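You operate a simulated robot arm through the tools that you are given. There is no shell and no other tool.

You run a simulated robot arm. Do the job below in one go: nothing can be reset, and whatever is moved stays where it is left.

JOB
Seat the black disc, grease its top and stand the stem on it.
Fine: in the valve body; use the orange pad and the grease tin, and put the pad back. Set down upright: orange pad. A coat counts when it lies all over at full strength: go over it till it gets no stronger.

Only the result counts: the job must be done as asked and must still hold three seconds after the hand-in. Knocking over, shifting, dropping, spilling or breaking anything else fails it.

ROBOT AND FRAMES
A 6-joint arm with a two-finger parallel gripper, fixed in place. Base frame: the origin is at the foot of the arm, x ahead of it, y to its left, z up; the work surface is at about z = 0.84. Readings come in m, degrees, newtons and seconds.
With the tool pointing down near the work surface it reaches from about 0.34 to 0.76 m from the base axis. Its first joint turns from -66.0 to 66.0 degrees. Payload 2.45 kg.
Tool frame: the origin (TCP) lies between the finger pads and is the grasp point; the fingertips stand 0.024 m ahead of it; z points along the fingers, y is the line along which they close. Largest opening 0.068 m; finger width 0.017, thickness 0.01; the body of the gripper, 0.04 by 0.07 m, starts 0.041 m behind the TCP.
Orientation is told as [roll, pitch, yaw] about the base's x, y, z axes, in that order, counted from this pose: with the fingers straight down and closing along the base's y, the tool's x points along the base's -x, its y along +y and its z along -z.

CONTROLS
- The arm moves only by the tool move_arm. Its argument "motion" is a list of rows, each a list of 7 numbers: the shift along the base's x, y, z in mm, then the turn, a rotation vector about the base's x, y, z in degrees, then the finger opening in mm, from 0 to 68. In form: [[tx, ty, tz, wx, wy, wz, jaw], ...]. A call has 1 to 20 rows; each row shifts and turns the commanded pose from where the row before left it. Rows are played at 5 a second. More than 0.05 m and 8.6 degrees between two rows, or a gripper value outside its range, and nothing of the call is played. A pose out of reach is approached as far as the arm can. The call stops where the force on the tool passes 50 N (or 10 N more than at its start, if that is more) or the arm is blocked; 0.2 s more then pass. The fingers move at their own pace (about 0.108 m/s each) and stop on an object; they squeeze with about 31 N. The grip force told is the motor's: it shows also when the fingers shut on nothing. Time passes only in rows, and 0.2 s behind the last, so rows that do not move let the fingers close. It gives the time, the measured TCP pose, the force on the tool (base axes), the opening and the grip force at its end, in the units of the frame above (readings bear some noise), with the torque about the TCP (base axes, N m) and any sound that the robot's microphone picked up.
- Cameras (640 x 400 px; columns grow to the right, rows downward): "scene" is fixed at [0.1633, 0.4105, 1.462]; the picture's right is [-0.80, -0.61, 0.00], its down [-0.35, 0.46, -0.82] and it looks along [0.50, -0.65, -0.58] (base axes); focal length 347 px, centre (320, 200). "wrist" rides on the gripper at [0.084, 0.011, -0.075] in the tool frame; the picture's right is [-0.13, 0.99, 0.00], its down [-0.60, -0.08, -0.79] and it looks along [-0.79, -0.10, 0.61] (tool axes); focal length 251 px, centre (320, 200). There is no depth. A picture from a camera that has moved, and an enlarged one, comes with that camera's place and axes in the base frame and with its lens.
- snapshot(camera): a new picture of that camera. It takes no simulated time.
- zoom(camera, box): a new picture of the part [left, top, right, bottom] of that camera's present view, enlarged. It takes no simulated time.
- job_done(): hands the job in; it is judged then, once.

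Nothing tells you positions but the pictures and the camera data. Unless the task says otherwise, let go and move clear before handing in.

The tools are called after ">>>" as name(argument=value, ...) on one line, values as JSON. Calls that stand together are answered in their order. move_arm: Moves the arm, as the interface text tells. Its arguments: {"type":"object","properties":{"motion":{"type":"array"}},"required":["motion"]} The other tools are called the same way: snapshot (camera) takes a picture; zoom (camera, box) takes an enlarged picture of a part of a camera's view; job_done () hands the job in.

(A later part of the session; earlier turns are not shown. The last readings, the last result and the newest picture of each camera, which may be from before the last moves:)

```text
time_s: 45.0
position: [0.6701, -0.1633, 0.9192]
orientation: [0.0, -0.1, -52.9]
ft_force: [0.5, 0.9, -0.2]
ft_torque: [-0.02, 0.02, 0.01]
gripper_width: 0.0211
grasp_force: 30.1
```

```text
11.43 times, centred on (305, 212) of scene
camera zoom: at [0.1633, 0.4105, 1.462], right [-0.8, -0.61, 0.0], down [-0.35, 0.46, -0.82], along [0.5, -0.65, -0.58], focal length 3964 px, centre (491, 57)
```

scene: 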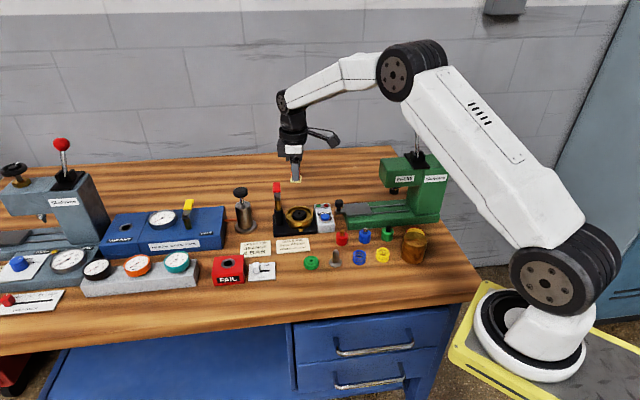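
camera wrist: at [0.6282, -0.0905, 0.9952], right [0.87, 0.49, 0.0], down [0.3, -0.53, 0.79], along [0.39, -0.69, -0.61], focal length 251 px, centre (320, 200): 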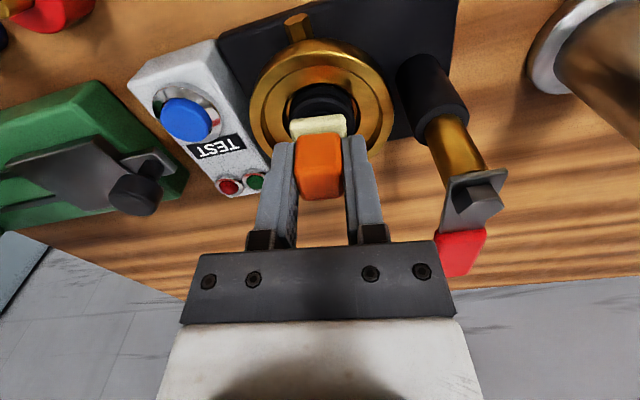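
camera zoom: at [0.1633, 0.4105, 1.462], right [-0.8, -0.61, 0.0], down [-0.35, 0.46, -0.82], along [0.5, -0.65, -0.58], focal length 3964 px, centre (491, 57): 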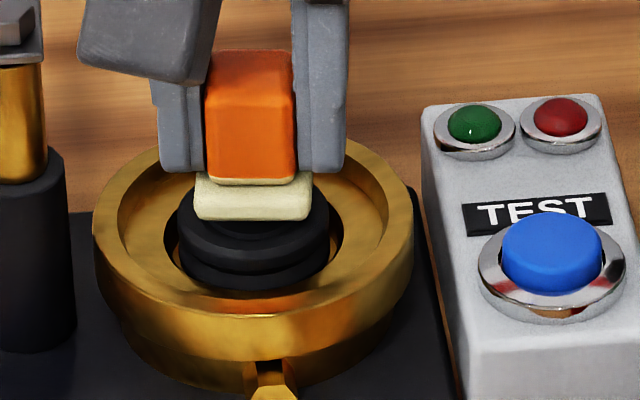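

Pad and disc are now concentric in both views. I'll press lightly and rub side to side in short strokes.

>>> move_arm(motion=[[0, 0, -3, 0, 0, 0, 14], [0, 0, -2, 0, 0, 0, 14], [0, 0, -1, 0, 0, 0, 14], [2.4, 1.8, 0, 0, 0, 0, 14], [2.4, 1.8, 0, 0, 0, 0, 14], [-2.4, -1.8, 0, 0, 0, 0, 14], [-2.4, -1.8, 0, 0, 0, 0, 14], [-2.4, -1.8, 0, 0, 0, 0, 14], [-2.4, -1.8, 0, 0, 0, 0, 14], [2.4, 1.8, 0, 0, 0, 0, 14], [2.4, 1.8, 0, 0, 0, 0, 14]])

>>> zoom(camera="wrist", box=[260, 60, 380, 160])

>>> zoom(camera="scene", box=[285, 195, 325, 230])

```text
time_s: 47.4
position: [0.671, -0.1632, 0.9138]
orientation: [-0.1, -0.1, -53.1]
ft_force: [-6.3, -7.0, 12.7]
ft_torque: [-0.2, 0.24, 0.01]
gripper_width: 0.021
grasp_force: 30.3
```

```text
4.00 times, centred on (320, 110) of wrist
camera zoom: at [0.6276, -0.0913, 0.9896], right [0.87, 0.49, 0.0], down [0.3, -0.53, 0.79], along [0.39, -0.69, -0.61], focal length 1006 px, centre (320, 560)
```

zoom: 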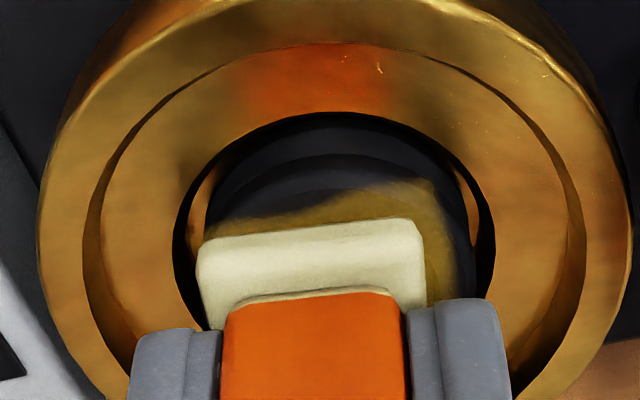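

```text
11.43 times, centred on (305, 212) of scene
camera zoom: at [0.1629, 0.4104, 1.4621], right [-0.8, -0.61, 0.0], down [-0.35, 0.46, -0.82], along [0.5, -0.65, -0.58], focal length 3964 px, centre (491, 57)
```

zoom: 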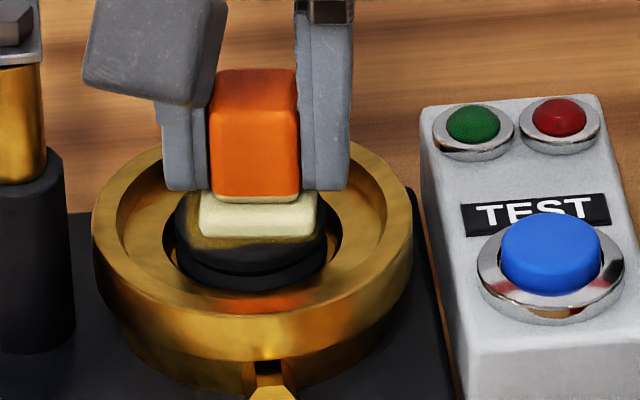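

Rubbing leaves grease. I'll continue the raster over the near and far parts of the disc with the same light pressure.

>>> move_arm(motion=[[-1.8, 2.4, 0, 0, 0, 0, 14], [-1.8, 2.4, 0, 0, 0, 0, 14], [2.4, 1.8, 0, 0, 0, 0, 14], [2.4, 1.8, 0, 0, 0, 0, 14], [-2.4, -1.8, 0, 0, 0, 0, 14], [-2.4, -1.8, 0, 0, 0, 0, 14], [-2.4, -1.8, 0, 0, 0, 0, 14], [-2.4, -1.8, 0, 0, 0, 0, 14], [2.4, 1.8, 0, 0, 0, 0, 14], [2.4, 1.8, 0, 0, 0, 0, 14], [1.8, -2.4, 0, 0, 0, 0, 14], [1.8, -2.4, 0, 0, 0, 0, 14], [1.8, -2.4, 0, 0, 0, 0, 14], [1.8, -2.4, 0, 0, 0, 0, 14], [2.4, 1.8, 0, 0, 0, 0, 14], [2.4, 1.8, 0, 0, 0, 0, 14], [-2.4, -1.8, 0, 0, 0, 0, 14], [-2.4, -1.8, 0, 0, 0, 0, 14], [-2.4, -1.8, 0, 0, 0, 0, 14], [-2.4, -1.8, 0, 0, 0, 0, 14]])

>>> zoom(camera="wrist", box=[260, 60, 380, 160])

>>> zoom(camera="scene", box=[285, 195, 325, 230])

```text
time_s: 51.6
position: [0.6708, -0.1702, 0.9132]
orientation: [0.0, -0.1, -53.1]
ft_force: [2.7, 3.0, 4.9]
ft_torque: [0.12, -0.13, -0.04]
gripper_width: 0.0207
grasp_force: 31.1
```

```text
4.00 times, centred on (320, 110) of wrist
camera zoom: at [0.6273, -0.0983, 0.9896], right [0.87, 0.49, 0.0], down [0.3, -0.53, 0.79], along [0.39, -0.69, -0.61], focal length 1006 px, centre (320, 560)
```

zoom: 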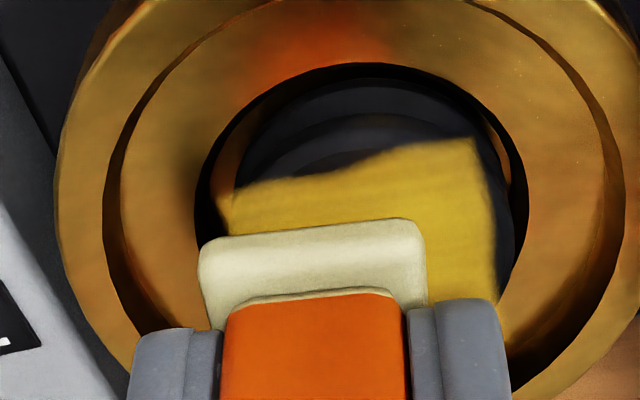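

```text
11.43 times, centred on (305, 212) of scene
camera zoom: at [0.1632, 0.4106, 1.462], right [-0.8, -0.61, 0.0], down [-0.35, 0.46, -0.82], along [0.5, -0.65, -0.58], focal length 3964 px, centre (491, 57)
```

zoom: 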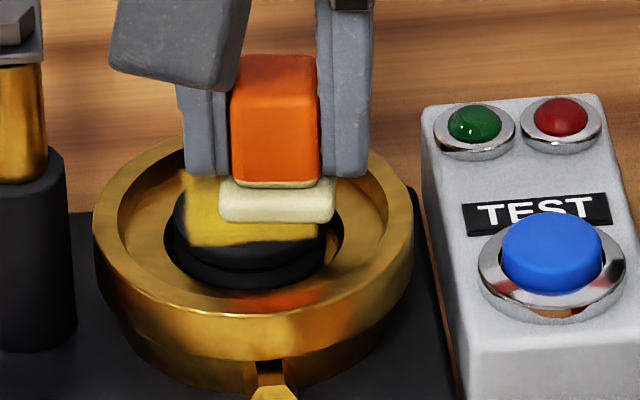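

The coat is strong where rubbed; the near third of the disc is still bare because the pad sits about 4 mm ahead of the TCP. I'll extend the strokes toward the near side.

>>> move_arm(motion=[[2.4, 1.8, 0, 0, 0, 0, 14], [2.4, 1.8, 0, 0, 0, 0, 14], [-2.4, 3.2, 0, 0, 0, 0, 14], [-2.4, 3.2, 0, 0, 0, 0, 14], [-2.4, 3.2, 0, 0, 0, 0, 14], [-2.4, 3.2, 0, 0, 0, 0, 14], [2.4, 1.8, 0, 0, 0, 0, 14], [2.4, 1.8, 0, 0, 0, 0, 14], [0.8, 0.6, 0, 0, 0, 0, 14], [-2.4, -1.8, 0, 0, 0, 0, 14], [-2.4, -1.8, 0, 0, 0, 0, 14], [-2.4, -1.8, 0, 0, 0, 0, 14], [-2.4, -1.8, 0, 0, 0, 0, 14], [-1.6, -1.2, 0, 0, 0, 0, 14], [2.4, 1.8, 0, 0, 0, 0, 14], [3.2, 2.4, 0, 0, 0, 0, 14]])

>>> zoom(camera="wrist", box=[260, 60, 380, 160])

>>> zoom(camera="scene", box=[285, 195, 325, 230])

```text
time_s: 55.0
position: [0.6642, -0.155, 0.9145]
orientation: [-0.1, 0.0, -53.0]
ft_force: [-3.0, -3.1, 6.1]
ft_torque: [-0.13, 0.07, 0.01]
gripper_width: 0.021
grasp_force: 30.6
```

```text
4.00 times, centred on (320, 110) of wrist
camera zoom: at [0.6219, -0.0827, 0.9895], right [0.87, 0.49, 0.0], down [0.3, -0.53, 0.79], along [0.39, -0.69, -0.61], focal length 1006 px, centre (320, 560)
```

zoom: 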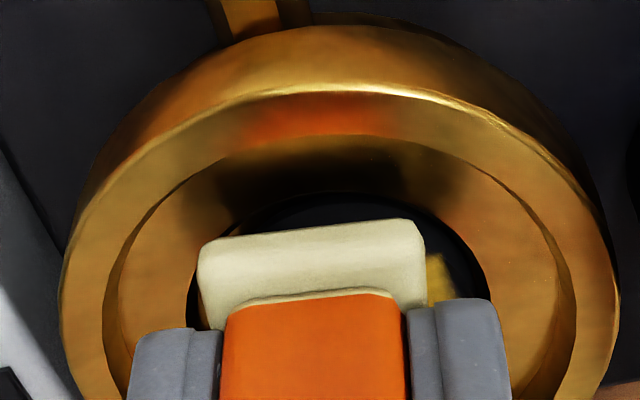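

```text
11.43 times, centred on (305, 212) of scene
camera zoom: at [0.1631, 0.4104, 1.462], right [-0.8, -0.61, 0.0], down [-0.35, 0.46, -0.82], along [0.5, -0.65, -0.58], focal length 3964 px, centre (491, 57)
```

zoom: 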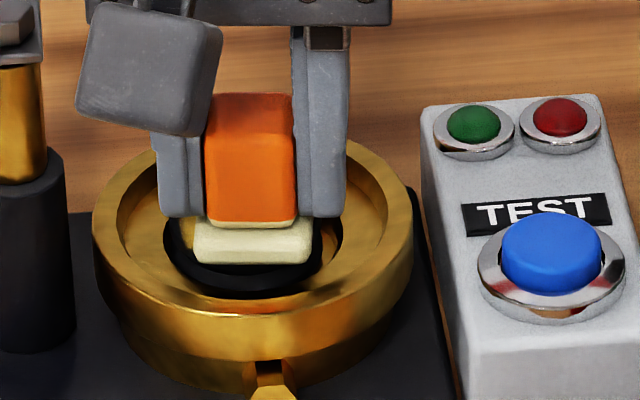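

The pad now reaches the near edge. I'll lift off and inspect the coat.

>>> move_arm(motion=[[0, 0, 3, 0, 0, 0, 14], [0, 0, 40, 0, 0, 0, 14], [0, 0, 45, 0, 0, 0, 14], [0, 0, 0, 0, 0, 0, 14]])

>>> zoom(camera="wrist", box=[270, 0, 370, 110])

>>> zoom(camera="scene", box=[290, 200, 322, 228])

```text
time_s: 56.0
position: [0.6645, -0.1553, 1.0025]
orientation: [0.0, -0.2, -52.9]
ft_force: [0.1, 0.4, 0.3]
ft_torque: [0.02, -0.01, 0.01]
gripper_width: 0.0209
grasp_force: 30.6
```

```text
3.64 times, centred on (320, 55) of wrist
camera zoom: at [0.6226, -0.0826, 1.0778], right [0.87, 0.49, 0.0], down [0.3, -0.53, 0.79], along [0.39, -0.69, -0.61], focal length 914 px, centre (320, 727)
```

zoom: 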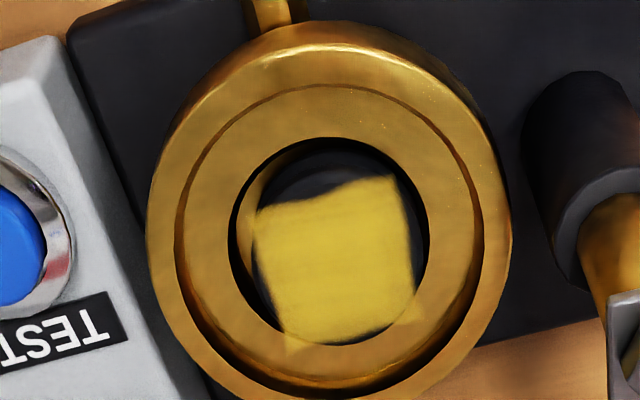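

```text
14.29 times, centred on (306, 214) of scene
camera zoom: at [0.1633, 0.4105, 1.462], right [-0.8, -0.61, 0.0], down [-0.35, 0.46, -0.82], along [0.5, -0.65, -0.58], focal length 4955 px, centre (520, 0)
```

zoom: 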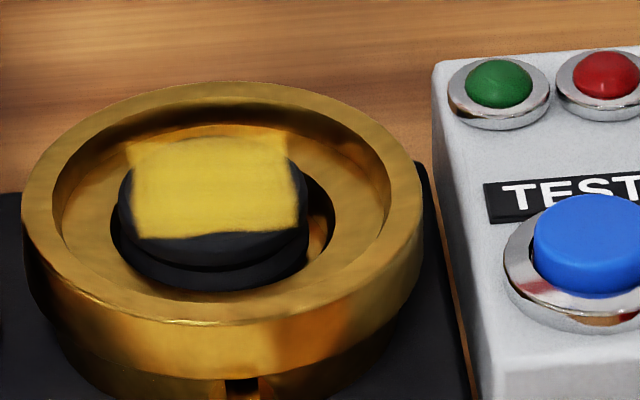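

The coat is centred in y but sits about 5 mm toward the far side, leaving the near edge and both flanks thin. I'll now rub along an elliptical path around the true disc centre.

>>> move_arm(motion=[[-4.0, 5.4, -40, 0, 0, 0, 14], [0, 0, -40, 0, 0, 0, 14], [0, 0, -8, 0, 0, 0, 14], [2.91, 1.23, 0, 0, 0, 0, 14], [3.37, -0.18, 0, 0, 0, 0, 14], [3.33, -1.55, 0, 0, 0, 0, 14], [2.79, -2.7, 0, 0, 0, 0, 14], [1.81, -3.43, 0, 0, 0, 0, 14], [0.55, -3.64, 0, 0, 0, 0, 14], [-0.77, -3.29, 0, 0, 0, 0, 14], [-1.99, -2.44, 0, 0, 0, 0, 14], [-2.91, -1.23, 0, 0, 0, 0, 14], [-3.37, 0.18, 0, 0, 0, 0, 14], [-3.33, 1.55, 0, 0, 0, 0, 14], [-2.79, 2.7, 0, 0, 0, 0, 14], [-1.81, 3.43, 0, 0, 0, 0, 14], [-0.55, 3.64, 0, 0, 0, 0, 14], [0.77, 3.29, 0, 0, 0, 0, 14], [1.99, 2.44, 0, 0, 0, 0, 14]])

>>> zoom(camera="wrist", box=[260, 60, 380, 160])

>>> zoom(camera="scene", box=[285, 195, 325, 230])

```text
time_s: 60.0
position: [0.6612, -0.1485, 0.9139]
orientation: [0.1, -0.2, -53.0]
ft_force: [-3.8, -2.8, 5.5]
ft_torque: [-0.15, 0.09, -0.01]
gripper_width: 0.0205
grasp_force: 30.9
```

```text
4.00 times, centred on (320, 110) of wrist
camera zoom: at [0.6185, -0.0769, 0.9894], right [0.87, 0.49, 0.0], down [0.3, -0.53, 0.79], along [0.39, -0.69, -0.61], focal length 1006 px, centre (320, 560)
```

zoom: 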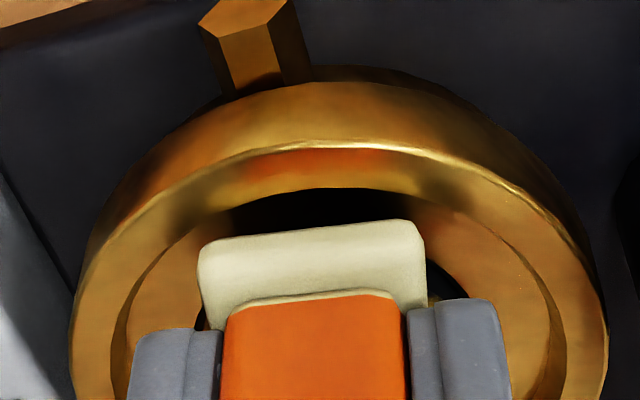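

```text
11.43 times, centred on (305, 212) of scene
camera zoom: at [0.1631, 0.4104, 1.462], right [-0.8, -0.61, 0.0], down [-0.35, 0.46, -0.82], along [0.5, -0.65, -0.58], focal length 3964 px, centre (491, 57)
```

zoom: 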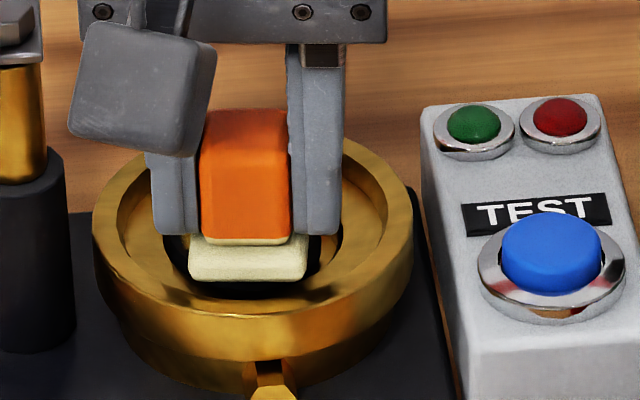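

The pad path completed; I'll lift off again to inspect the coat and the pad's own colour.

>>> move_arm(motion=[[0, 0, 3, 0, 0, 0, 14], [0, 0, 40, 0, 0, 0, 14], [0, 0, 45, 0, 0, 0, 14], [0, 0, 0, 0, 0, 0, 14]])

>>> zoom(camera="wrist", box=[270, 0, 370, 110])

>>> zoom(camera="scene", box=[290, 200, 322, 228])

>>> zoom(camera="scene", box=[270, 150, 330, 200])

```text
time_s: 61.0
position: [0.6613, -0.148, 1.0027]
orientation: [0.0, 0.0, -52.9]
ft_force: [-0.3, -0.3, -0.8]
ft_torque: [0.03, -0.01, 0.0]
gripper_width: 0.0208
grasp_force: 31.3
```

```text
3.64 times, centred on (320, 55) of wrist
camera zoom: at [0.6186, -0.077, 1.0781], right [0.87, 0.49, 0.0], down [0.3, -0.53, 0.79], along [0.39, -0.69, -0.61], focal length 914 px, centre (320, 727)
```

zoom: 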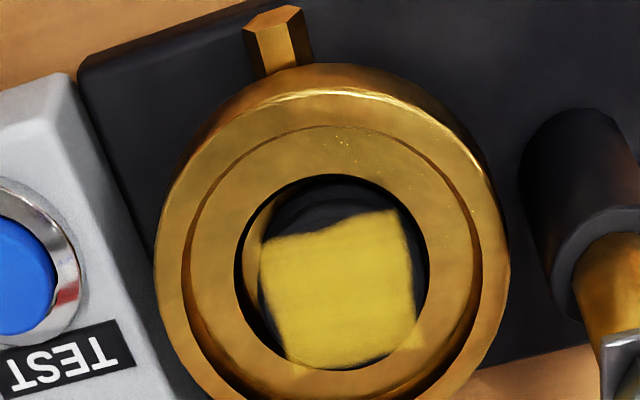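

```text
14.29 times, centred on (306, 214) of scene
camera zoom: at [0.1633, 0.4105, 1.462], right [-0.8, -0.61, 0.0], down [-0.35, 0.46, -0.82], along [0.5, -0.65, -0.58], focal length 4955 px, centre (520, 0)
```

zoom: 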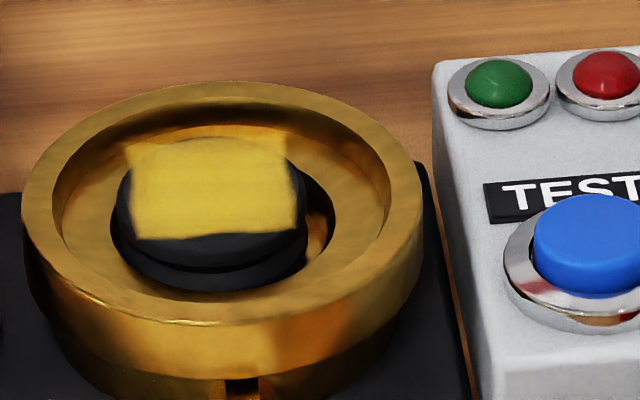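

```text
8.00 times, centred on (300, 175) of scene
camera zoom: at [0.1633, 0.4105, 1.462], right [-0.8, -0.61, 0.0], down [-0.35, 0.46, -0.82], along [0.5, -0.65, -0.58], focal length 2775 px, centre (480, 400)
```

zoom: 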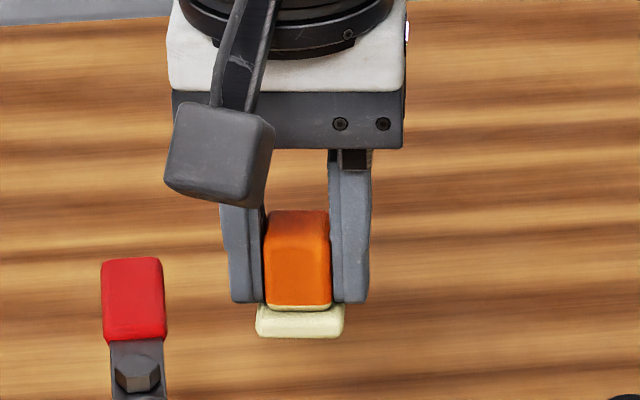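

The painted patch did not grow any further: it looks like a square coat region centred on the disc top that is now covered. I'll zoom in tightly to judge its uniformity and strength.

>>> zoom(camera="wrist", box=[300, 40, 350, 110])

>>> zoom(camera="scene", box=[296, 206, 314, 222])

```text
5.71 times, centred on (325, 75) of wrist
camera zoom: at [0.6186, -0.077, 1.0781], right [0.87, 0.49, 0.0], down [0.3, -0.53, 0.79], along [0.39, -0.69, -0.61], focal length 1437 px, centre (291, 914)
```

zoom: 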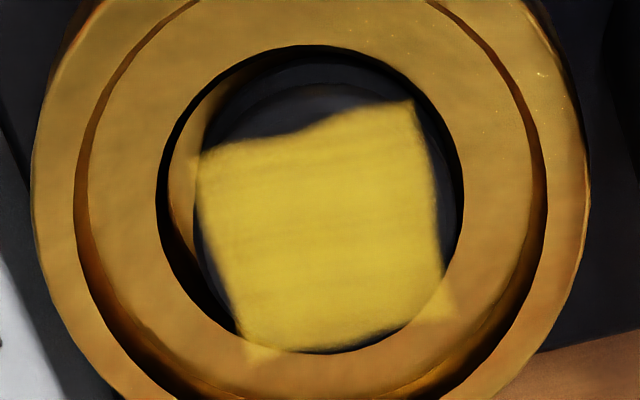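

```text
16.00 times, centred on (305, 214) of scene
camera zoom: at [0.1633, 0.4105, 1.462], right [-0.8, -0.61, 0.0], down [-0.35, 0.46, -0.82], along [0.5, -0.65, -0.58], focal length 5549 px, centre (560, -24)
```

zoom: 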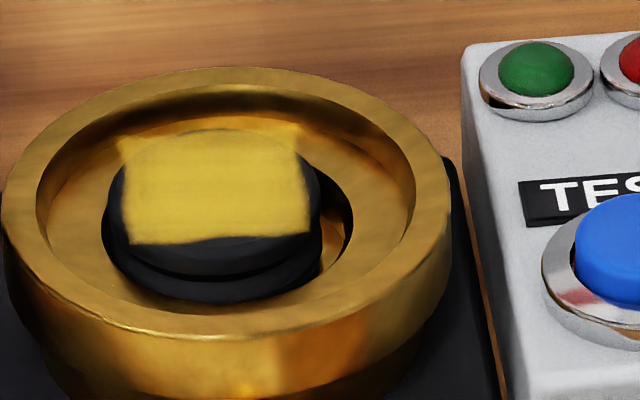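

To judge fairly I need a straight-down view. I'll rise, tilt the camera so it looks vertically at the disc, and inspect.

>>> move_arm(motion=[[0, 0, 35, 0, 0, 0, 14], [9, -11.5, 0, 5.6, 4.2, 0, 14], [9, -11.5, 0, 5.6, 4.2, 0, 14], [9, -11.5, 0, 5.6, 4.2, 0, 14], [9, -11.5, 0, 5.6, 4.2, 0, 14], [0, 0, 0, 0, 0, 0, 14]])

>>> snapshot(camera="wrist")

>>> zoom(camera="wrist", box=[275, 45, 375, 125])

```text
time_s: 62.4
position: [0.6645, -0.1842, 1.0348]
orientation: [0.2, 27.6, -53.0]
ft_force: [1.0, 0.2, -1.1]
ft_torque: [0.01, 0.0, 0.01]
gripper_width: 0.021
grasp_force: 30.8
out of reach, approached as far as the arm can: row 5
```

```text
taken
camera wrist: at [0.6483, -0.1472, 1.1402], right [0.86, 0.51, -0.06], down [0.48, -0.77, 0.42], along [0.17, -0.39, -0.9], focal length 251 px, centre (320, 200)
```

wrist: 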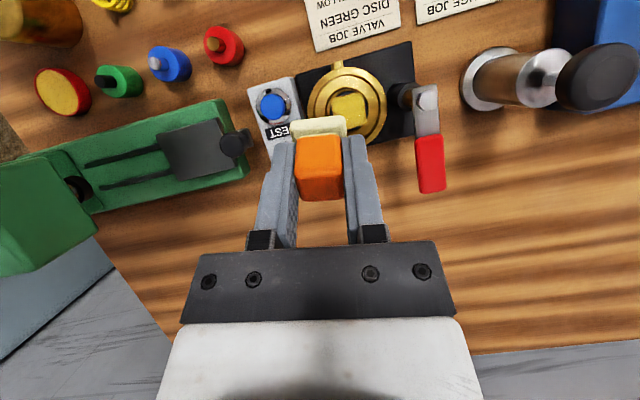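

```text
5.00 times, centred on (325, 85) of wrist
camera zoom: at [0.6483, -0.1472, 1.1402], right [0.86, 0.51, -0.06], down [0.48, -0.77, 0.42], along [0.17, -0.39, -0.9], focal length 1257 px, centre (295, 775)
```

zoom: 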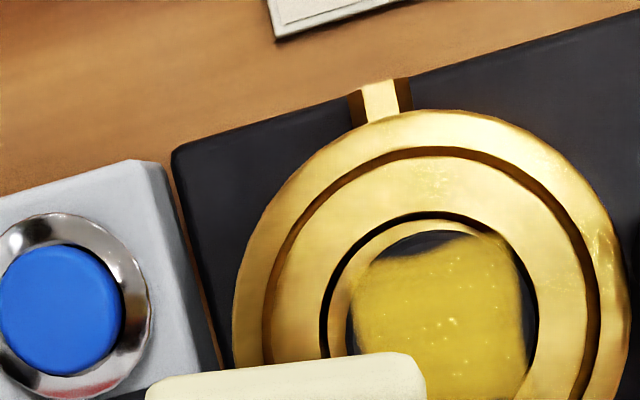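

From above, the near-left part of the disc top is still bare, so I want to rule out too little pressure or a spent pad. I'll level the tool again and return above the disc.

>>> move_arm(motion=[[-9, 11.5, 0, -5.6, -4.2, 0, 14], [-9, 11.5, 0, -5.6, -4.2, 0, 14], [-9, 11.5, 0, -5.6, -4.2, 0, 14], [-9, 11.5, 0, -5.6, -4.2, 0, 14], [0, 0, 0, 0, 0, 0, 14]])

>>> zoom(camera="wrist", box=[270, 0, 370, 110])

```text
time_s: 63.6
position: [0.6286, -0.1361, 1.0344]
orientation: [0.0, -0.2, -53.0]
ft_force: [-0.2, -0.5, -0.6]
ft_torque: [-0.03, 0.02, 0.03]
gripper_width: 0.021
grasp_force: 31.2
```

```text
3.64 times, centred on (320, 55) of wrist
camera zoom: at [0.586, -0.0649, 1.1094], right [0.87, 0.49, 0.0], down [0.3, -0.53, 0.8], along [0.39, -0.69, -0.61], focal length 914 px, centre (320, 727)
```

zoom: 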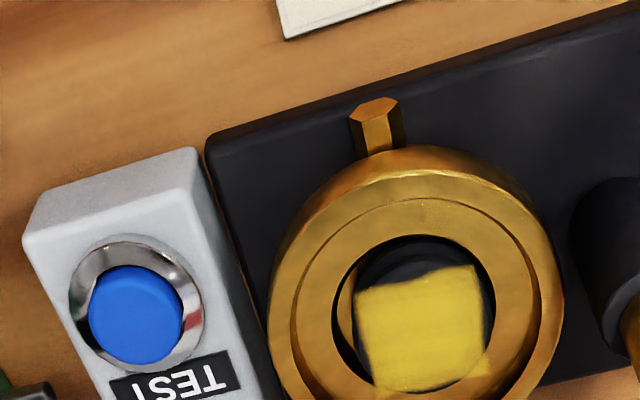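

I'll re-dip the pad, using the 37° yaw that suits both the tin and the remaining bare zone.

>>> move_arm(motion=[[-17, -5, 0, 0, 0, 7.5, 14], [-17, -5, 0, 0, 0, 7.5, 14], [-17, -5, 0, 0, 0, 7.5, 14], [-17, -5, 0, 0, 0, 7.5, 14], [-17, -5, 0, 0, 0, 7.5, 14], [-17, -5, 0, 0, 0, 7.5, 14], [-17, -5, 0, 0, 0, 7.5, 14], [-17, -5, 0, 0, 0, 7.5, 14], [-17, -5, 0, 0, 0, 7.5, 14], [-17, -5, 0, 0, 0, 7.5, 14], [-17, -5, 0, 0, 0, 7.5, 14], [-17, -5, 0, 0, 0, 7.5, 14], [-11, -38, 0, 0, 0, 0, 14], [-11, -38, 0, 0, 0, 0, 14], [-11, -38, -10, 0, 0, 0, 14], [0, 0, -30, 0, 0, 0, 14], [0, 0, 0, 0, 0, 0, 14]])

>>> zoom(camera="wrist", box=[250, 0, 390, 140])

```text
time_s: 67.2
position: [0.3914, -0.3113, 0.9934]
orientation: [-0.1, 0.0, 37.0]
ft_force: [0.0, 1.1, -0.3]
ft_torque: [0.01, 0.0, -0.03]
gripper_width: 0.0209
grasp_force: 31.5
```

```text
2.86 times, centred on (320, 70) of wrist
camera zoom: at [0.3171, -0.3553, 1.0693], right [-0.49, 0.87, 0.0], down [0.53, 0.3, 0.79], along [0.69, 0.39, -0.61], focal length 718 px, centre (320, 571)
```

zoom: 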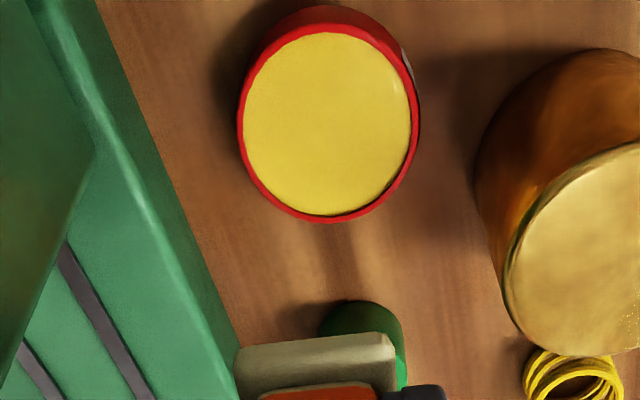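

The tin appears slightly behind and to the +y of the TCP, so I'll correct for that as well as the pad's forward offset, then descend and compare the pad with the tin in both views.

>>> move_arm(motion=[[-4.4, -0.2, -30, 0, 0, 0, 14], [0, 0, -30, 0, 0, 0, 14], [0, 0, -30, 0, 0, 0, 14], [0, 0, -8, 0, 0, 0, 14], [0, 0, 0, 0, 0, 0, 14]])

>>> zoom(camera="wrist", box=[250, 40, 390, 180])

>>> zoom(camera="scene", box=[385, 205, 440, 250])

```text
time_s: 68.4
position: [0.3863, -0.3114, 0.8954]
orientation: [0.1, -0.1, 37.0]
ft_force: [0.3, 0.2, -0.7]
ft_torque: [0.03, -0.03, 0.01]
gripper_width: 0.0209
grasp_force: 31.3
```

```text
2.86 times, centred on (320, 110) of wrist
camera zoom: at [0.3125, -0.3549, 0.9713], right [-0.49, 0.87, 0.0], down [0.53, 0.3, 0.79], along [0.69, 0.39, -0.61], focal length 718 px, centre (320, 457)
```

zoom: 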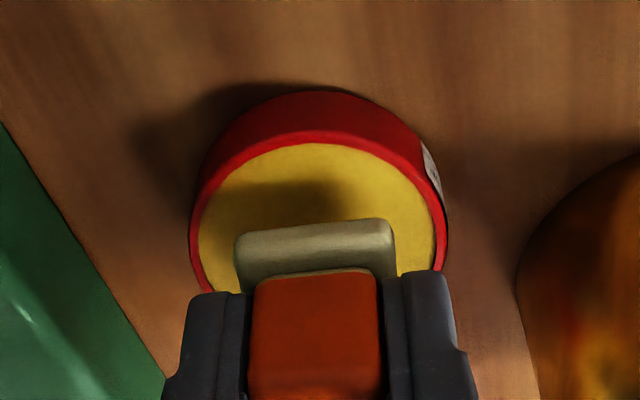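

```text
8.89 times, centred on (412, 228) of scene
camera zoom: at [0.1633, 0.4105, 1.462], right [-0.8, -0.61, 0.0], down [-0.35, 0.46, -0.82], along [0.5, -0.65, -0.58], focal length 3083 px, centre (-502, -44)
```

zoom: 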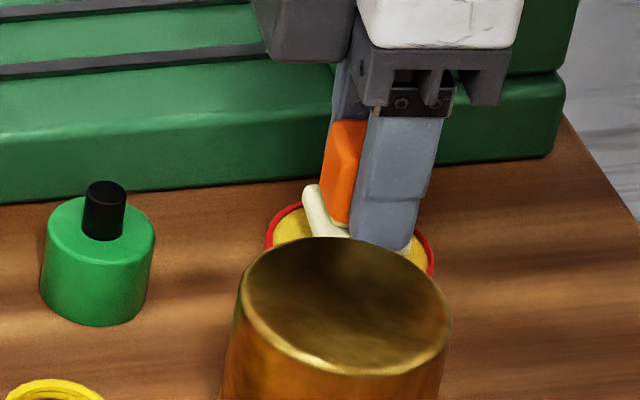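

Centred in both views now. Pressing into the grease.

>>> move_arm(motion=[[0, 0, -3, 0, 0, 0, 14], [0, 0, -2, 0, 0, 0, 14], [0, 0, -2, 0, 0, 0, 14], [0, 0, -1, 0, 0, 0, 14], [0, 0, 0, 0, 0, 0, 14]])

>>> zoom(camera="scene", box=[385, 205, 440, 250])

```text
time_s: 69.6
position: [0.3879, -0.3117, 0.8882]
orientation: [0.0, -0.1, 37.0]
ft_force: [-0.1, 0.0, 0.3]
ft_torque: [0.0, -0.01, -0.05]
gripper_width: 0.0209
grasp_force: 30.8
```

```text
8.89 times, centred on (412, 228) of scene
camera zoom: at [0.1633, 0.4105, 1.462], right [-0.8, -0.61, 0.0], down [-0.35, 0.46, -0.82], along [0.5, -0.65, -0.58], focal length 3083 px, centre (-502, -44)
```

zoom: 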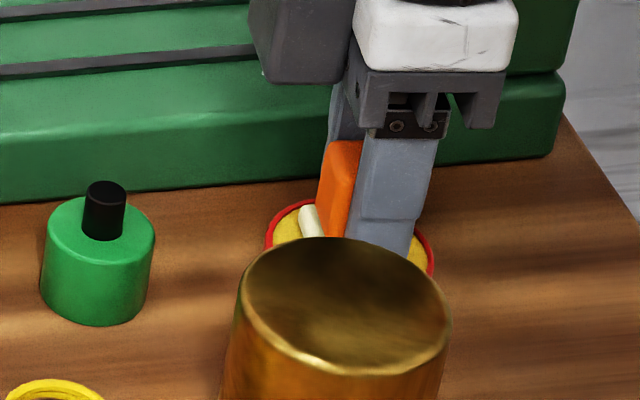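

No contact yet at this height, so I'll continue in 1 mm steps.

>>> move_arm(motion=[[0, 0, -1, 0, 0, 0, 14], [0, 0, -1, 0, 0, 0, 14], [0, 0, 0, 0, 0, 0, 14]])

```text
time_s: 70.4
position: [0.3876, -0.3117, 0.8863]
orientation: [-0.1, -0.1, 37.0]
ft_force: [-4.2, 1.4, 17.8]
ft_torque: [0.04, 0.15, 0.01]
gripper_width: 0.0207
grasp_force: 31.2
```

Contact with the grease at about 18 N. I'll ease off slightly, hold a moment, then lift and go back to the valve.

>>> move_arm(motion=[[0, 0, 0.5, 0, 0, 0, 14], [0, 0, 0, 0, 0, 0, 14], [0, 0, 0, 0, 0, 0, 14], [0, 0, 2, 0, 0, 0, 14], [0, 0, 8, 0, 0, 0, 14], [0, 0, 35, 0, 0, 0, 14], [0, 0, 45, 0, 0, 0, 14], [0, 0, 45, 0, 0, 0, 14], [10, 37, 0, 0, 0, 0, 14], [10, 37, 0, 0, 0, 0, 14], [10, 37, 0, 0, 0, 0, 14], [45, 6, 0, 0, 0, 0, 14], [45, 6, 0, 0, 0, 0, 14], [45, 6, 0, 0, 0, 0, 14], [45, 6, 0, 0, 0, 0, 14], [45, 6, 0, 0, 0, 0, 14], [28, 7.8, 0, 0, 0, 0, 14], [0, 0, 0, 0, 0, 0, 14]])

>>> snapshot(camera="wrist")

>>> zoom(camera="wrist", box=[280, 10, 370, 90])

>>> zoom(camera="scene", box=[270, 130, 350, 230])

>>> zoom(camera="scene", box=[385, 205, 440, 250])

```text
time_s: 74.2
position: [0.671, -0.1617, 1.0221]
orientation: [0.0, -0.1, 36.9]
ft_force: [0.0, -0.7, -0.4]
ft_torque: [0.01, 0.01, 0.01]
gripper_width: 0.021
grasp_force: 31.2
```

```text
taken
camera wrist: at [0.5957, -0.2059, 1.0972], right [-0.49, 0.87, 0.0], down [0.53, 0.3, 0.79], along [0.69, 0.39, -0.61], focal length 251 px, centre (320, 200)
```

wrist: 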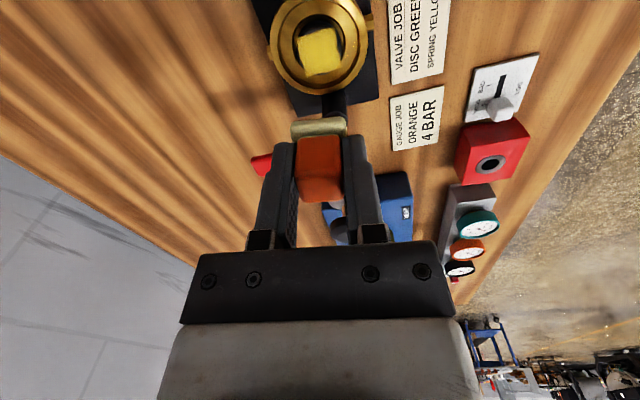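

```text
5.00 times, centred on (325, 50) of wrist
camera zoom: at [0.5957, -0.2059, 1.0972], right [-0.49, 0.87, 0.0], down [0.53, 0.3, 0.79], along [0.69, 0.39, -0.61], focal length 1257 px, centre (295, 950)
```

zoom: 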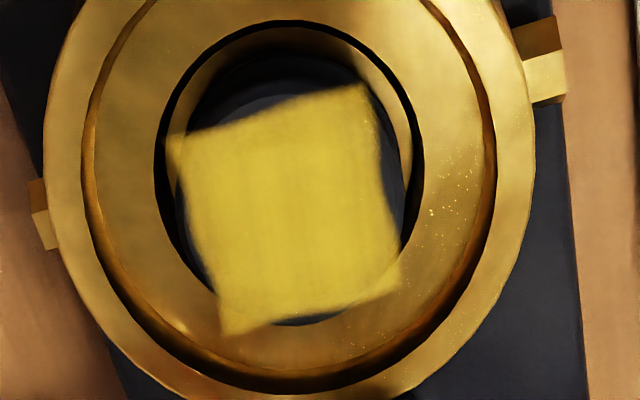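

```text
4.00 times, centred on (310, 180) of scene
camera zoom: at [0.1633, 0.4105, 1.462], right [-0.8, -0.61, 0.0], down [-0.35, 0.46, -0.82], along [0.5, -0.65, -0.58], focal length 1387 px, centre (360, 280)
```

zoom: 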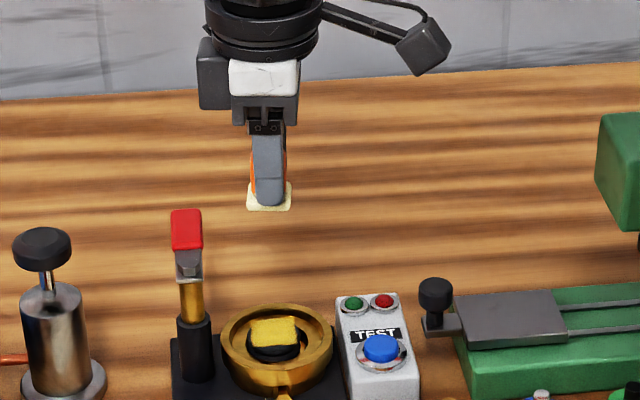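

```text
8.89 times, centred on (412, 228) of scene
camera zoom: at [0.1633, 0.4105, 1.462], right [-0.8, -0.61, 0.0], down [-0.35, 0.46, -0.82], along [0.5, -0.65, -0.58], focal length 3083 px, centre (-502, -44)
```

zoom: 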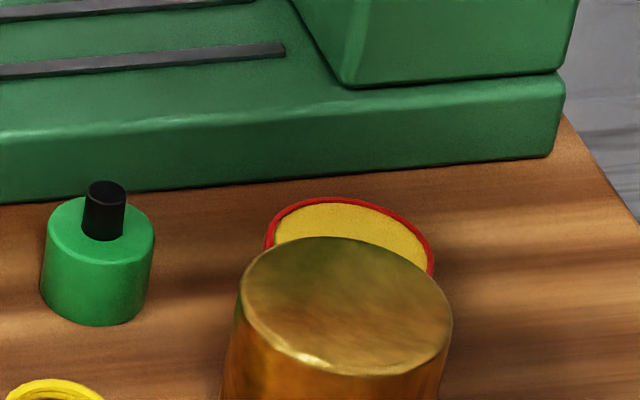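

Seen from this second side, the patch is again a square lying on the disc with its corners even reaching past the edge, so the coat region looks centred and full. I'll still go over it with the fresh grease to see whether it gets any stronger.

>>> move_arm(motion=[[-1.8, -2.6, -30, 0, 0, 0, 14], [0, 0, -30, 0, 0, 0, 14], [0, 0, -30, 0, 0, 0, 14], [0, 0, -12, 0, 0, 0, 14], [0, 0, 0, 0, 0, 0, 14]])

>>> zoom(camera="wrist", box=[260, 60, 380, 160])

>>> zoom(camera="scene", box=[285, 195, 325, 230])

```text
time_s: 75.4
position: [0.6692, -0.1648, 0.9197]
orientation: [0.0, -0.1, 37.0]
ft_force: [0.2, 0.3, -0.2]
ft_torque: [0.0, 0.0, -0.01]
gripper_width: 0.0206
grasp_force: 31.2
```

```text
4.00 times, centred on (320, 110) of wrist
camera zoom: at [0.5946, -0.2089, 0.9956], right [-0.49, 0.87, 0.0], down [0.53, 0.3, 0.79], along [0.69, 0.39, -0.61], focal length 1006 px, centre (320, 560)
```

zoom: 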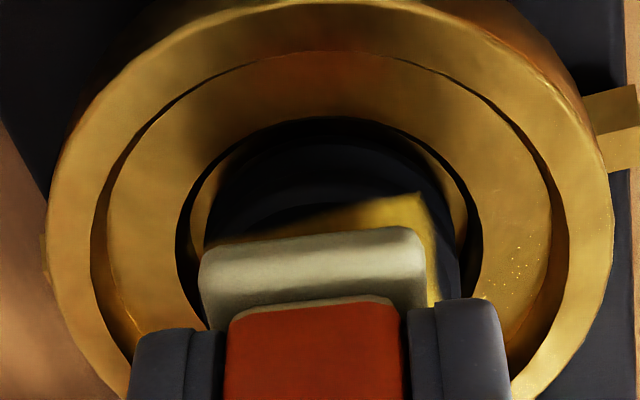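

```text
11.43 times, centred on (305, 212) of scene
camera zoom: at [0.1633, 0.4105, 1.462], right [-0.8, -0.61, 0.0], down [-0.35, 0.46, -0.82], along [0.5, -0.65, -0.58], focal length 3964 px, centre (491, 57)
```

zoom: 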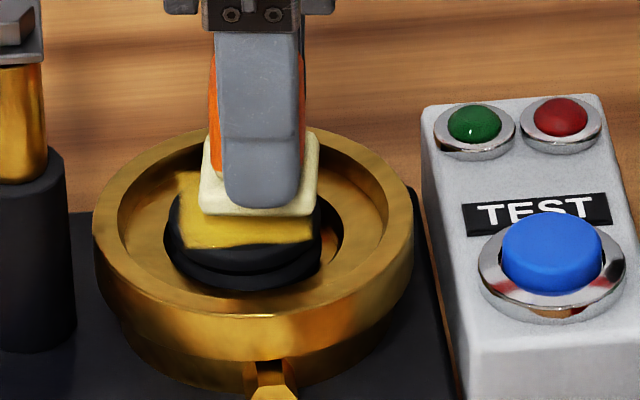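

The patch is centred on the disc. I'll shift the pad over the near edge, press a little more firmly and stroke back and forth there to see if the coat extends or strengthens.

>>> move_arm(motion=[[-1.1, 4.8, -3, 0, 0, 0, 14], [0, 0, -2, 0, 0, 0, 14], [0, 0, -2, 0, 0, 0, 14], [-1.8, 2.4, 0, 0, 0, 0, 14], [-1.8, 2.4, 0, 0, 0, 0, 14], [-1.8, 2.4, 0, 0, 0, 0, 14], [1.8, -2.4, 0, 0, 0, 0, 14], [1.8, -2.4, 0, 0, 0, 0, 14], [1.8, -2.4, 0, 0, 0, 0, 14], [1.8, -2.4, 0, 0, 0, 0, 14], [1.8, -2.4, 0, 0, 0, 0, 14], [-1.8, 2.4, 0, 0, 0, 0, 14], [-1.8, 2.4, 0, 0, 0, 0, 14], [0, 0, 0, 0, 0, 0, 14]])

>>> zoom(camera="wrist", box=[260, 60, 380, 160])

>>> zoom(camera="scene", box=[285, 195, 325, 230])

```text
time_s: 78.4
position: [0.6686, -0.161, 0.9127]
orientation: [-0.3, -0.1, 37.1]
ft_force: [3.1, -8.1, 12.4]
ft_torque: [-0.29, -0.15, -0.04]
gripper_width: 0.0207
grasp_force: 30.5
```

```text
4.00 times, centred on (320, 110) of wrist
camera zoom: at [0.5928, -0.2054, 0.9886], right [-0.49, 0.87, 0.0], down [0.53, 0.3, 0.79], along [0.69, 0.39, -0.61], focal length 1006 px, centre (320, 560)
```

zoom: 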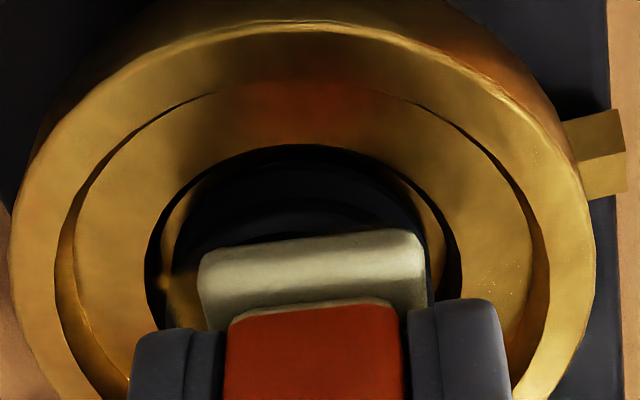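

```text
11.43 times, centred on (305, 212) of scene
camera zoom: at [0.1631, 0.4103, 1.462], right [-0.8, -0.61, 0.0], down [-0.35, 0.46, -0.82], along [0.5, -0.65, -0.58], focal length 3964 px, centre (491, 57)
```

zoom: 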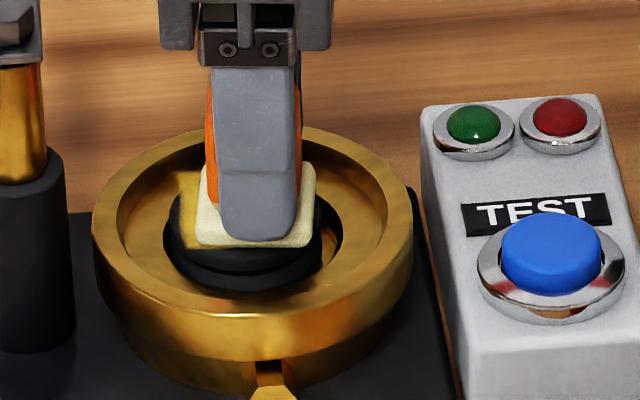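

The strokes over the near edge left no additional area, so the remaining dark rim is the chamfer and flange side. I'll rub the rest once more with small circles, then lift and compare the strength.

>>> move_arm(motion=[[-2.4, -1.8, 0, 0, 0, 0, 14], [-2.4, -1.8, 0, 0, 0, 0, 14], [1.8, -2.4, 0, 0, 0, 0, 14], [1.8, -2.4, 0, 0, 0, 0, 14], [1.8, -2.4, 0, 0, 0, 0, 14], [2.4, 1.8, 0, 0, 0, 0, 14], [2.4, 1.8, 0, 0, 0, 0, 14], [1.6, 1.2, 0, 0, 0, 0, 14], [-1.8, 2.4, 0, 0, 0, 0, 14], [-1.8, 2.4, 0, 0, 0, 0, 14], [-1.8, 2.4, 0, 0, 0, 0, 14], [-1.8, 2.4, 0, 0, 0, 0, 14], [-2.4, -1.8, 0, 0, 0, 0, 14], [1.8, -2.4, 0, 0, 0, 0, 14], [0, 0, 3, 0, 0, 0, 14], [0, 0, 45, 0, 0, 0, 14], [0, 0, 45, 0, 0, 0, 14], [0, 0, 15, 0, 0, 0, 14], [0, 0, 0, 0, 0, 0, 14]])

>>> zoom(camera="wrist", box=[280, 10, 370, 90])

>>> zoom(camera="scene", box=[296, 206, 314, 222])

```text
time_s: 82.4
position: [0.667, -0.16, 1.02]
orientation: [0.0, -0.1, 37.0]
ft_force: [-1.1, -0.8, -0.4]
ft_torque: [0.03, 0.0, -0.04]
gripper_width: 0.0206
grasp_force: 30.9
```

```text
5.00 times, centred on (325, 50) of wrist
camera zoom: at [0.592, -0.2046, 1.0963], right [-0.49, 0.87, 0.0], down [0.53, 0.3, 0.79], along [0.69, 0.39, -0.61], focal length 1257 px, centre (295, 950)
```

zoom: 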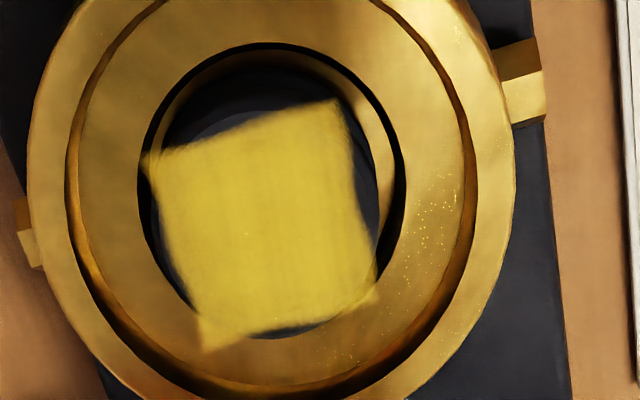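

```text
16.00 times, centred on (305, 214) of scene
camera zoom: at [0.1633, 0.4105, 1.462], right [-0.8, -0.61, 0.0], down [-0.35, 0.46, -0.82], along [0.5, -0.65, -0.58], focal length 5549 px, centre (560, -24)
```

zoom: 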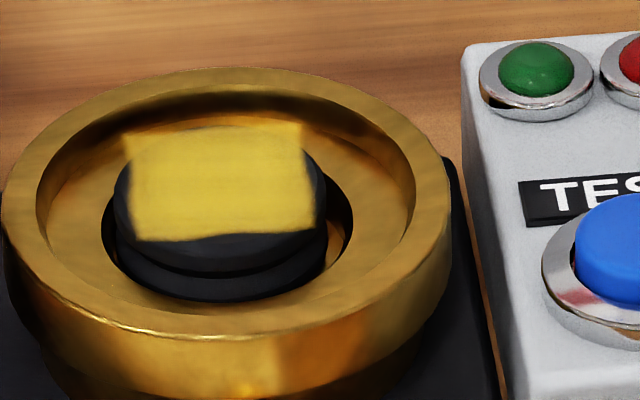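

The corners have become crisper, so the last pass did add some. I now find the disc centre about 5 mm to tool -y of the TCP, so I'll do one more systematic pass that also covers the far side.

>>> move_arm(motion=[[1.1, -5.2, -40, 0, 0, 0, 14], [0, 0, -40, 0, 0, 0, 14], [0, 0, -22, 0, 0, 0, 14], [0, 0, 0, 0, 0, 0, 14]])

>>> zoom(camera="wrist", box=[260, 60, 380, 160])

>>> zoom(camera="scene", box=[285, 195, 325, 230])

```text
time_s: 83.4
position: [0.6676, -0.1673, 0.9188]
orientation: [0.0, -0.1, 36.9]
ft_force: [-0.6, -0.3, -0.3]
ft_torque: [-0.04, -0.02, -0.01]
gripper_width: 0.0206
grasp_force: 31.1
```

```text
4.00 times, centred on (320, 110) of wrist
camera zoom: at [0.5931, -0.2104, 0.9942], right [-0.49, 0.87, 0.0], down [0.53, 0.3, 0.79], along [0.69, 0.39, -0.61], focal length 1006 px, centre (320, 560)
```

zoom: 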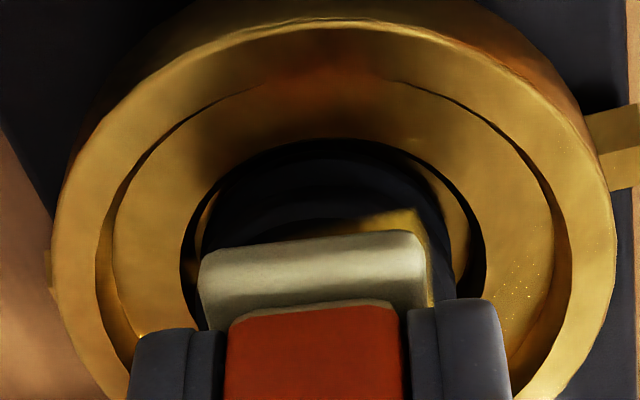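

```text
11.43 times, centred on (305, 212) of scene
camera zoom: at [0.1633, 0.4105, 1.462], right [-0.8, -0.61, 0.0], down [-0.35, 0.46, -0.82], along [0.5, -0.65, -0.58], focal length 3964 px, centre (491, 57)
```

zoom: 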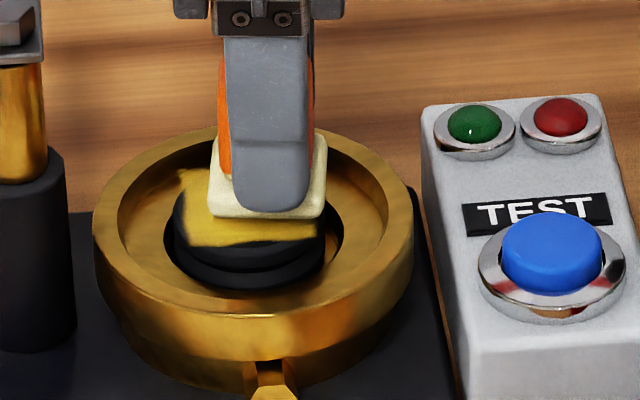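

Pad needs about 4.4 mm forward to be centred. I'll make that correction and run the raster, keeping forward travel small near the lever.

>>> move_arm(motion=[[3.5, 2.6, -3, 0, 0, 0, 14], [0, 0, -2.7, 0, 0, 0, 14], [1.6, -2.13, 0, 0, 0, 0, 14], [1.6, -2.13, 0, 0, 0, 0, 14], [1.6, -2.13, 0, 0, 0, 0, 14], [-1.8, 2.4, 0, 0, 0, 0, 14], [-1.8, 2.4, 0, 0, 0, 0, 14], [-1.8, 2.4, 0, 0, 0, 0, 14], [-1.8, 2.4, 0, 0, 0, 0, 14], [2.4, 1.8, 0, 0, 0, 0, 14], [1.8, -2.4, 0, 0, 0, 0, 14], [1.8, -2.4, 0, 0, 0, 0, 14], [1.8, -2.4, 0, 0, 0, 0, 14], [1.8, -2.4, 0, 0, 0, 0, 14], [-3.2, -2.4, 0, 0, 0, 0, 14], [-3.2, -2.4, 0, 0, 0, 0, 14], [-1.8, 2.4, 0, 0, 0, 0, 14], [-1.8, 2.4, 0, 0, 0, 0, 14], [-1.8, 2.4, 0, 0, 0, 0, 14], [-1.8, 2.4, 0, 0, 0, 0, 14]])

>>> zoom(camera="scene", box=[285, 195, 325, 230])

```text
time_s: 87.6
position: [0.664, -0.1642, 0.9143]
orientation: [0.0, 0.0, 37.0]
ft_force: [1.1, -3.5, 6.9]
ft_torque: [-0.11, -0.08, -0.01]
gripper_width: 0.0208
grasp_force: 30.4
```

```text
11.43 times, centred on (305, 212) of scene
camera zoom: at [0.1632, 0.4104, 1.462], right [-0.8, -0.61, 0.0], down [-0.35, 0.46, -0.82], along [0.5, -0.65, -0.58], focal length 3964 px, centre (491, 57)
```

zoom: 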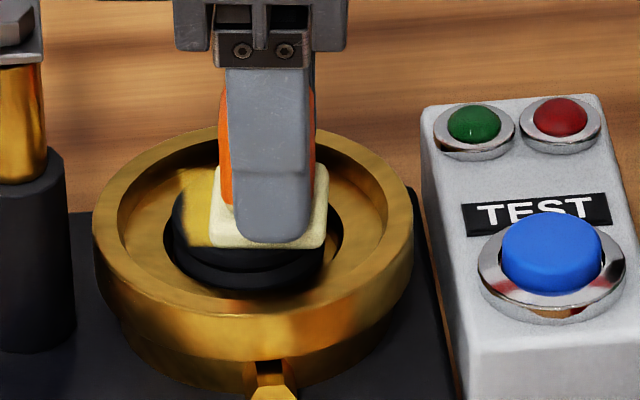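

Pass complete. Lifting to compare the coat with before.

>>> move_arm(motion=[[0, 0, 3, 0, 0, 0, 14], [0, 0, 45, 0, 0, 0, 14], [0, 0, 45, 0, 0, 0, 14], [0, 0, 14, 0, 0, 0, 14], [0, 0, 0, 0, 0, 0, 14]])

>>> zoom(camera="wrist", box=[280, 10, 370, 90])

>>> zoom(camera="scene", box=[296, 206, 314, 222])

```text
time_s: 88.8
position: [0.6638, -0.1632, 1.0203]
orientation: [0.0, -0.1, 36.9]
ft_force: [-0.6, 0.3, 0.7]
ft_torque: [-0.02, 0.0, -0.01]
gripper_width: 0.021
grasp_force: 30.8
```

```text
5.00 times, centred on (325, 50) of wrist
camera zoom: at [0.59, -0.2065, 1.0951], right [-0.49, 0.87, 0.0], down [0.53, 0.3, 0.79], along [0.69, 0.39, -0.61], focal length 1257 px, centre (295, 950)
```

zoom: 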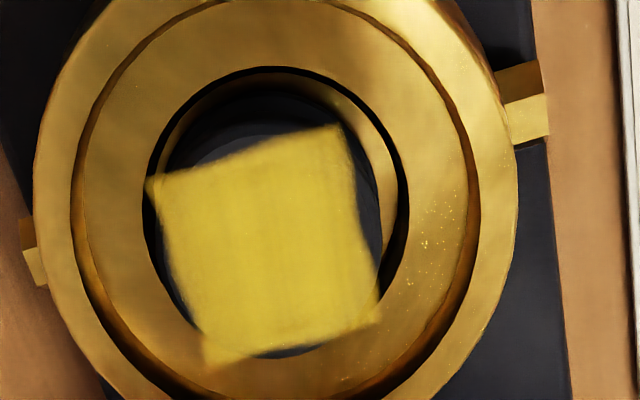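

```text
16.00 times, centred on (305, 214) of scene
camera zoom: at [0.1633, 0.4105, 1.462], right [-0.8, -0.61, 0.0], down [-0.35, 0.46, -0.82], along [0.5, -0.65, -0.58], focal length 5549 px, centre (560, -24)
```

zoom: 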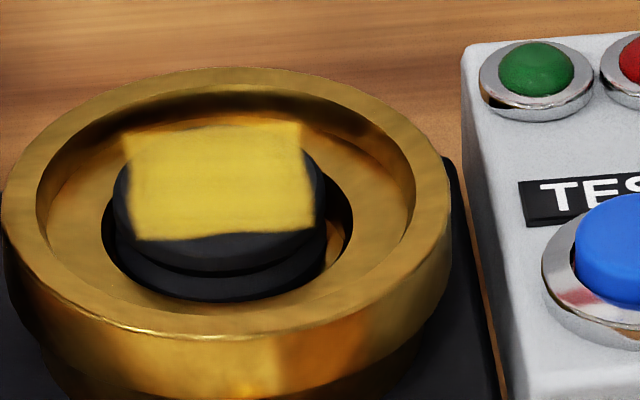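

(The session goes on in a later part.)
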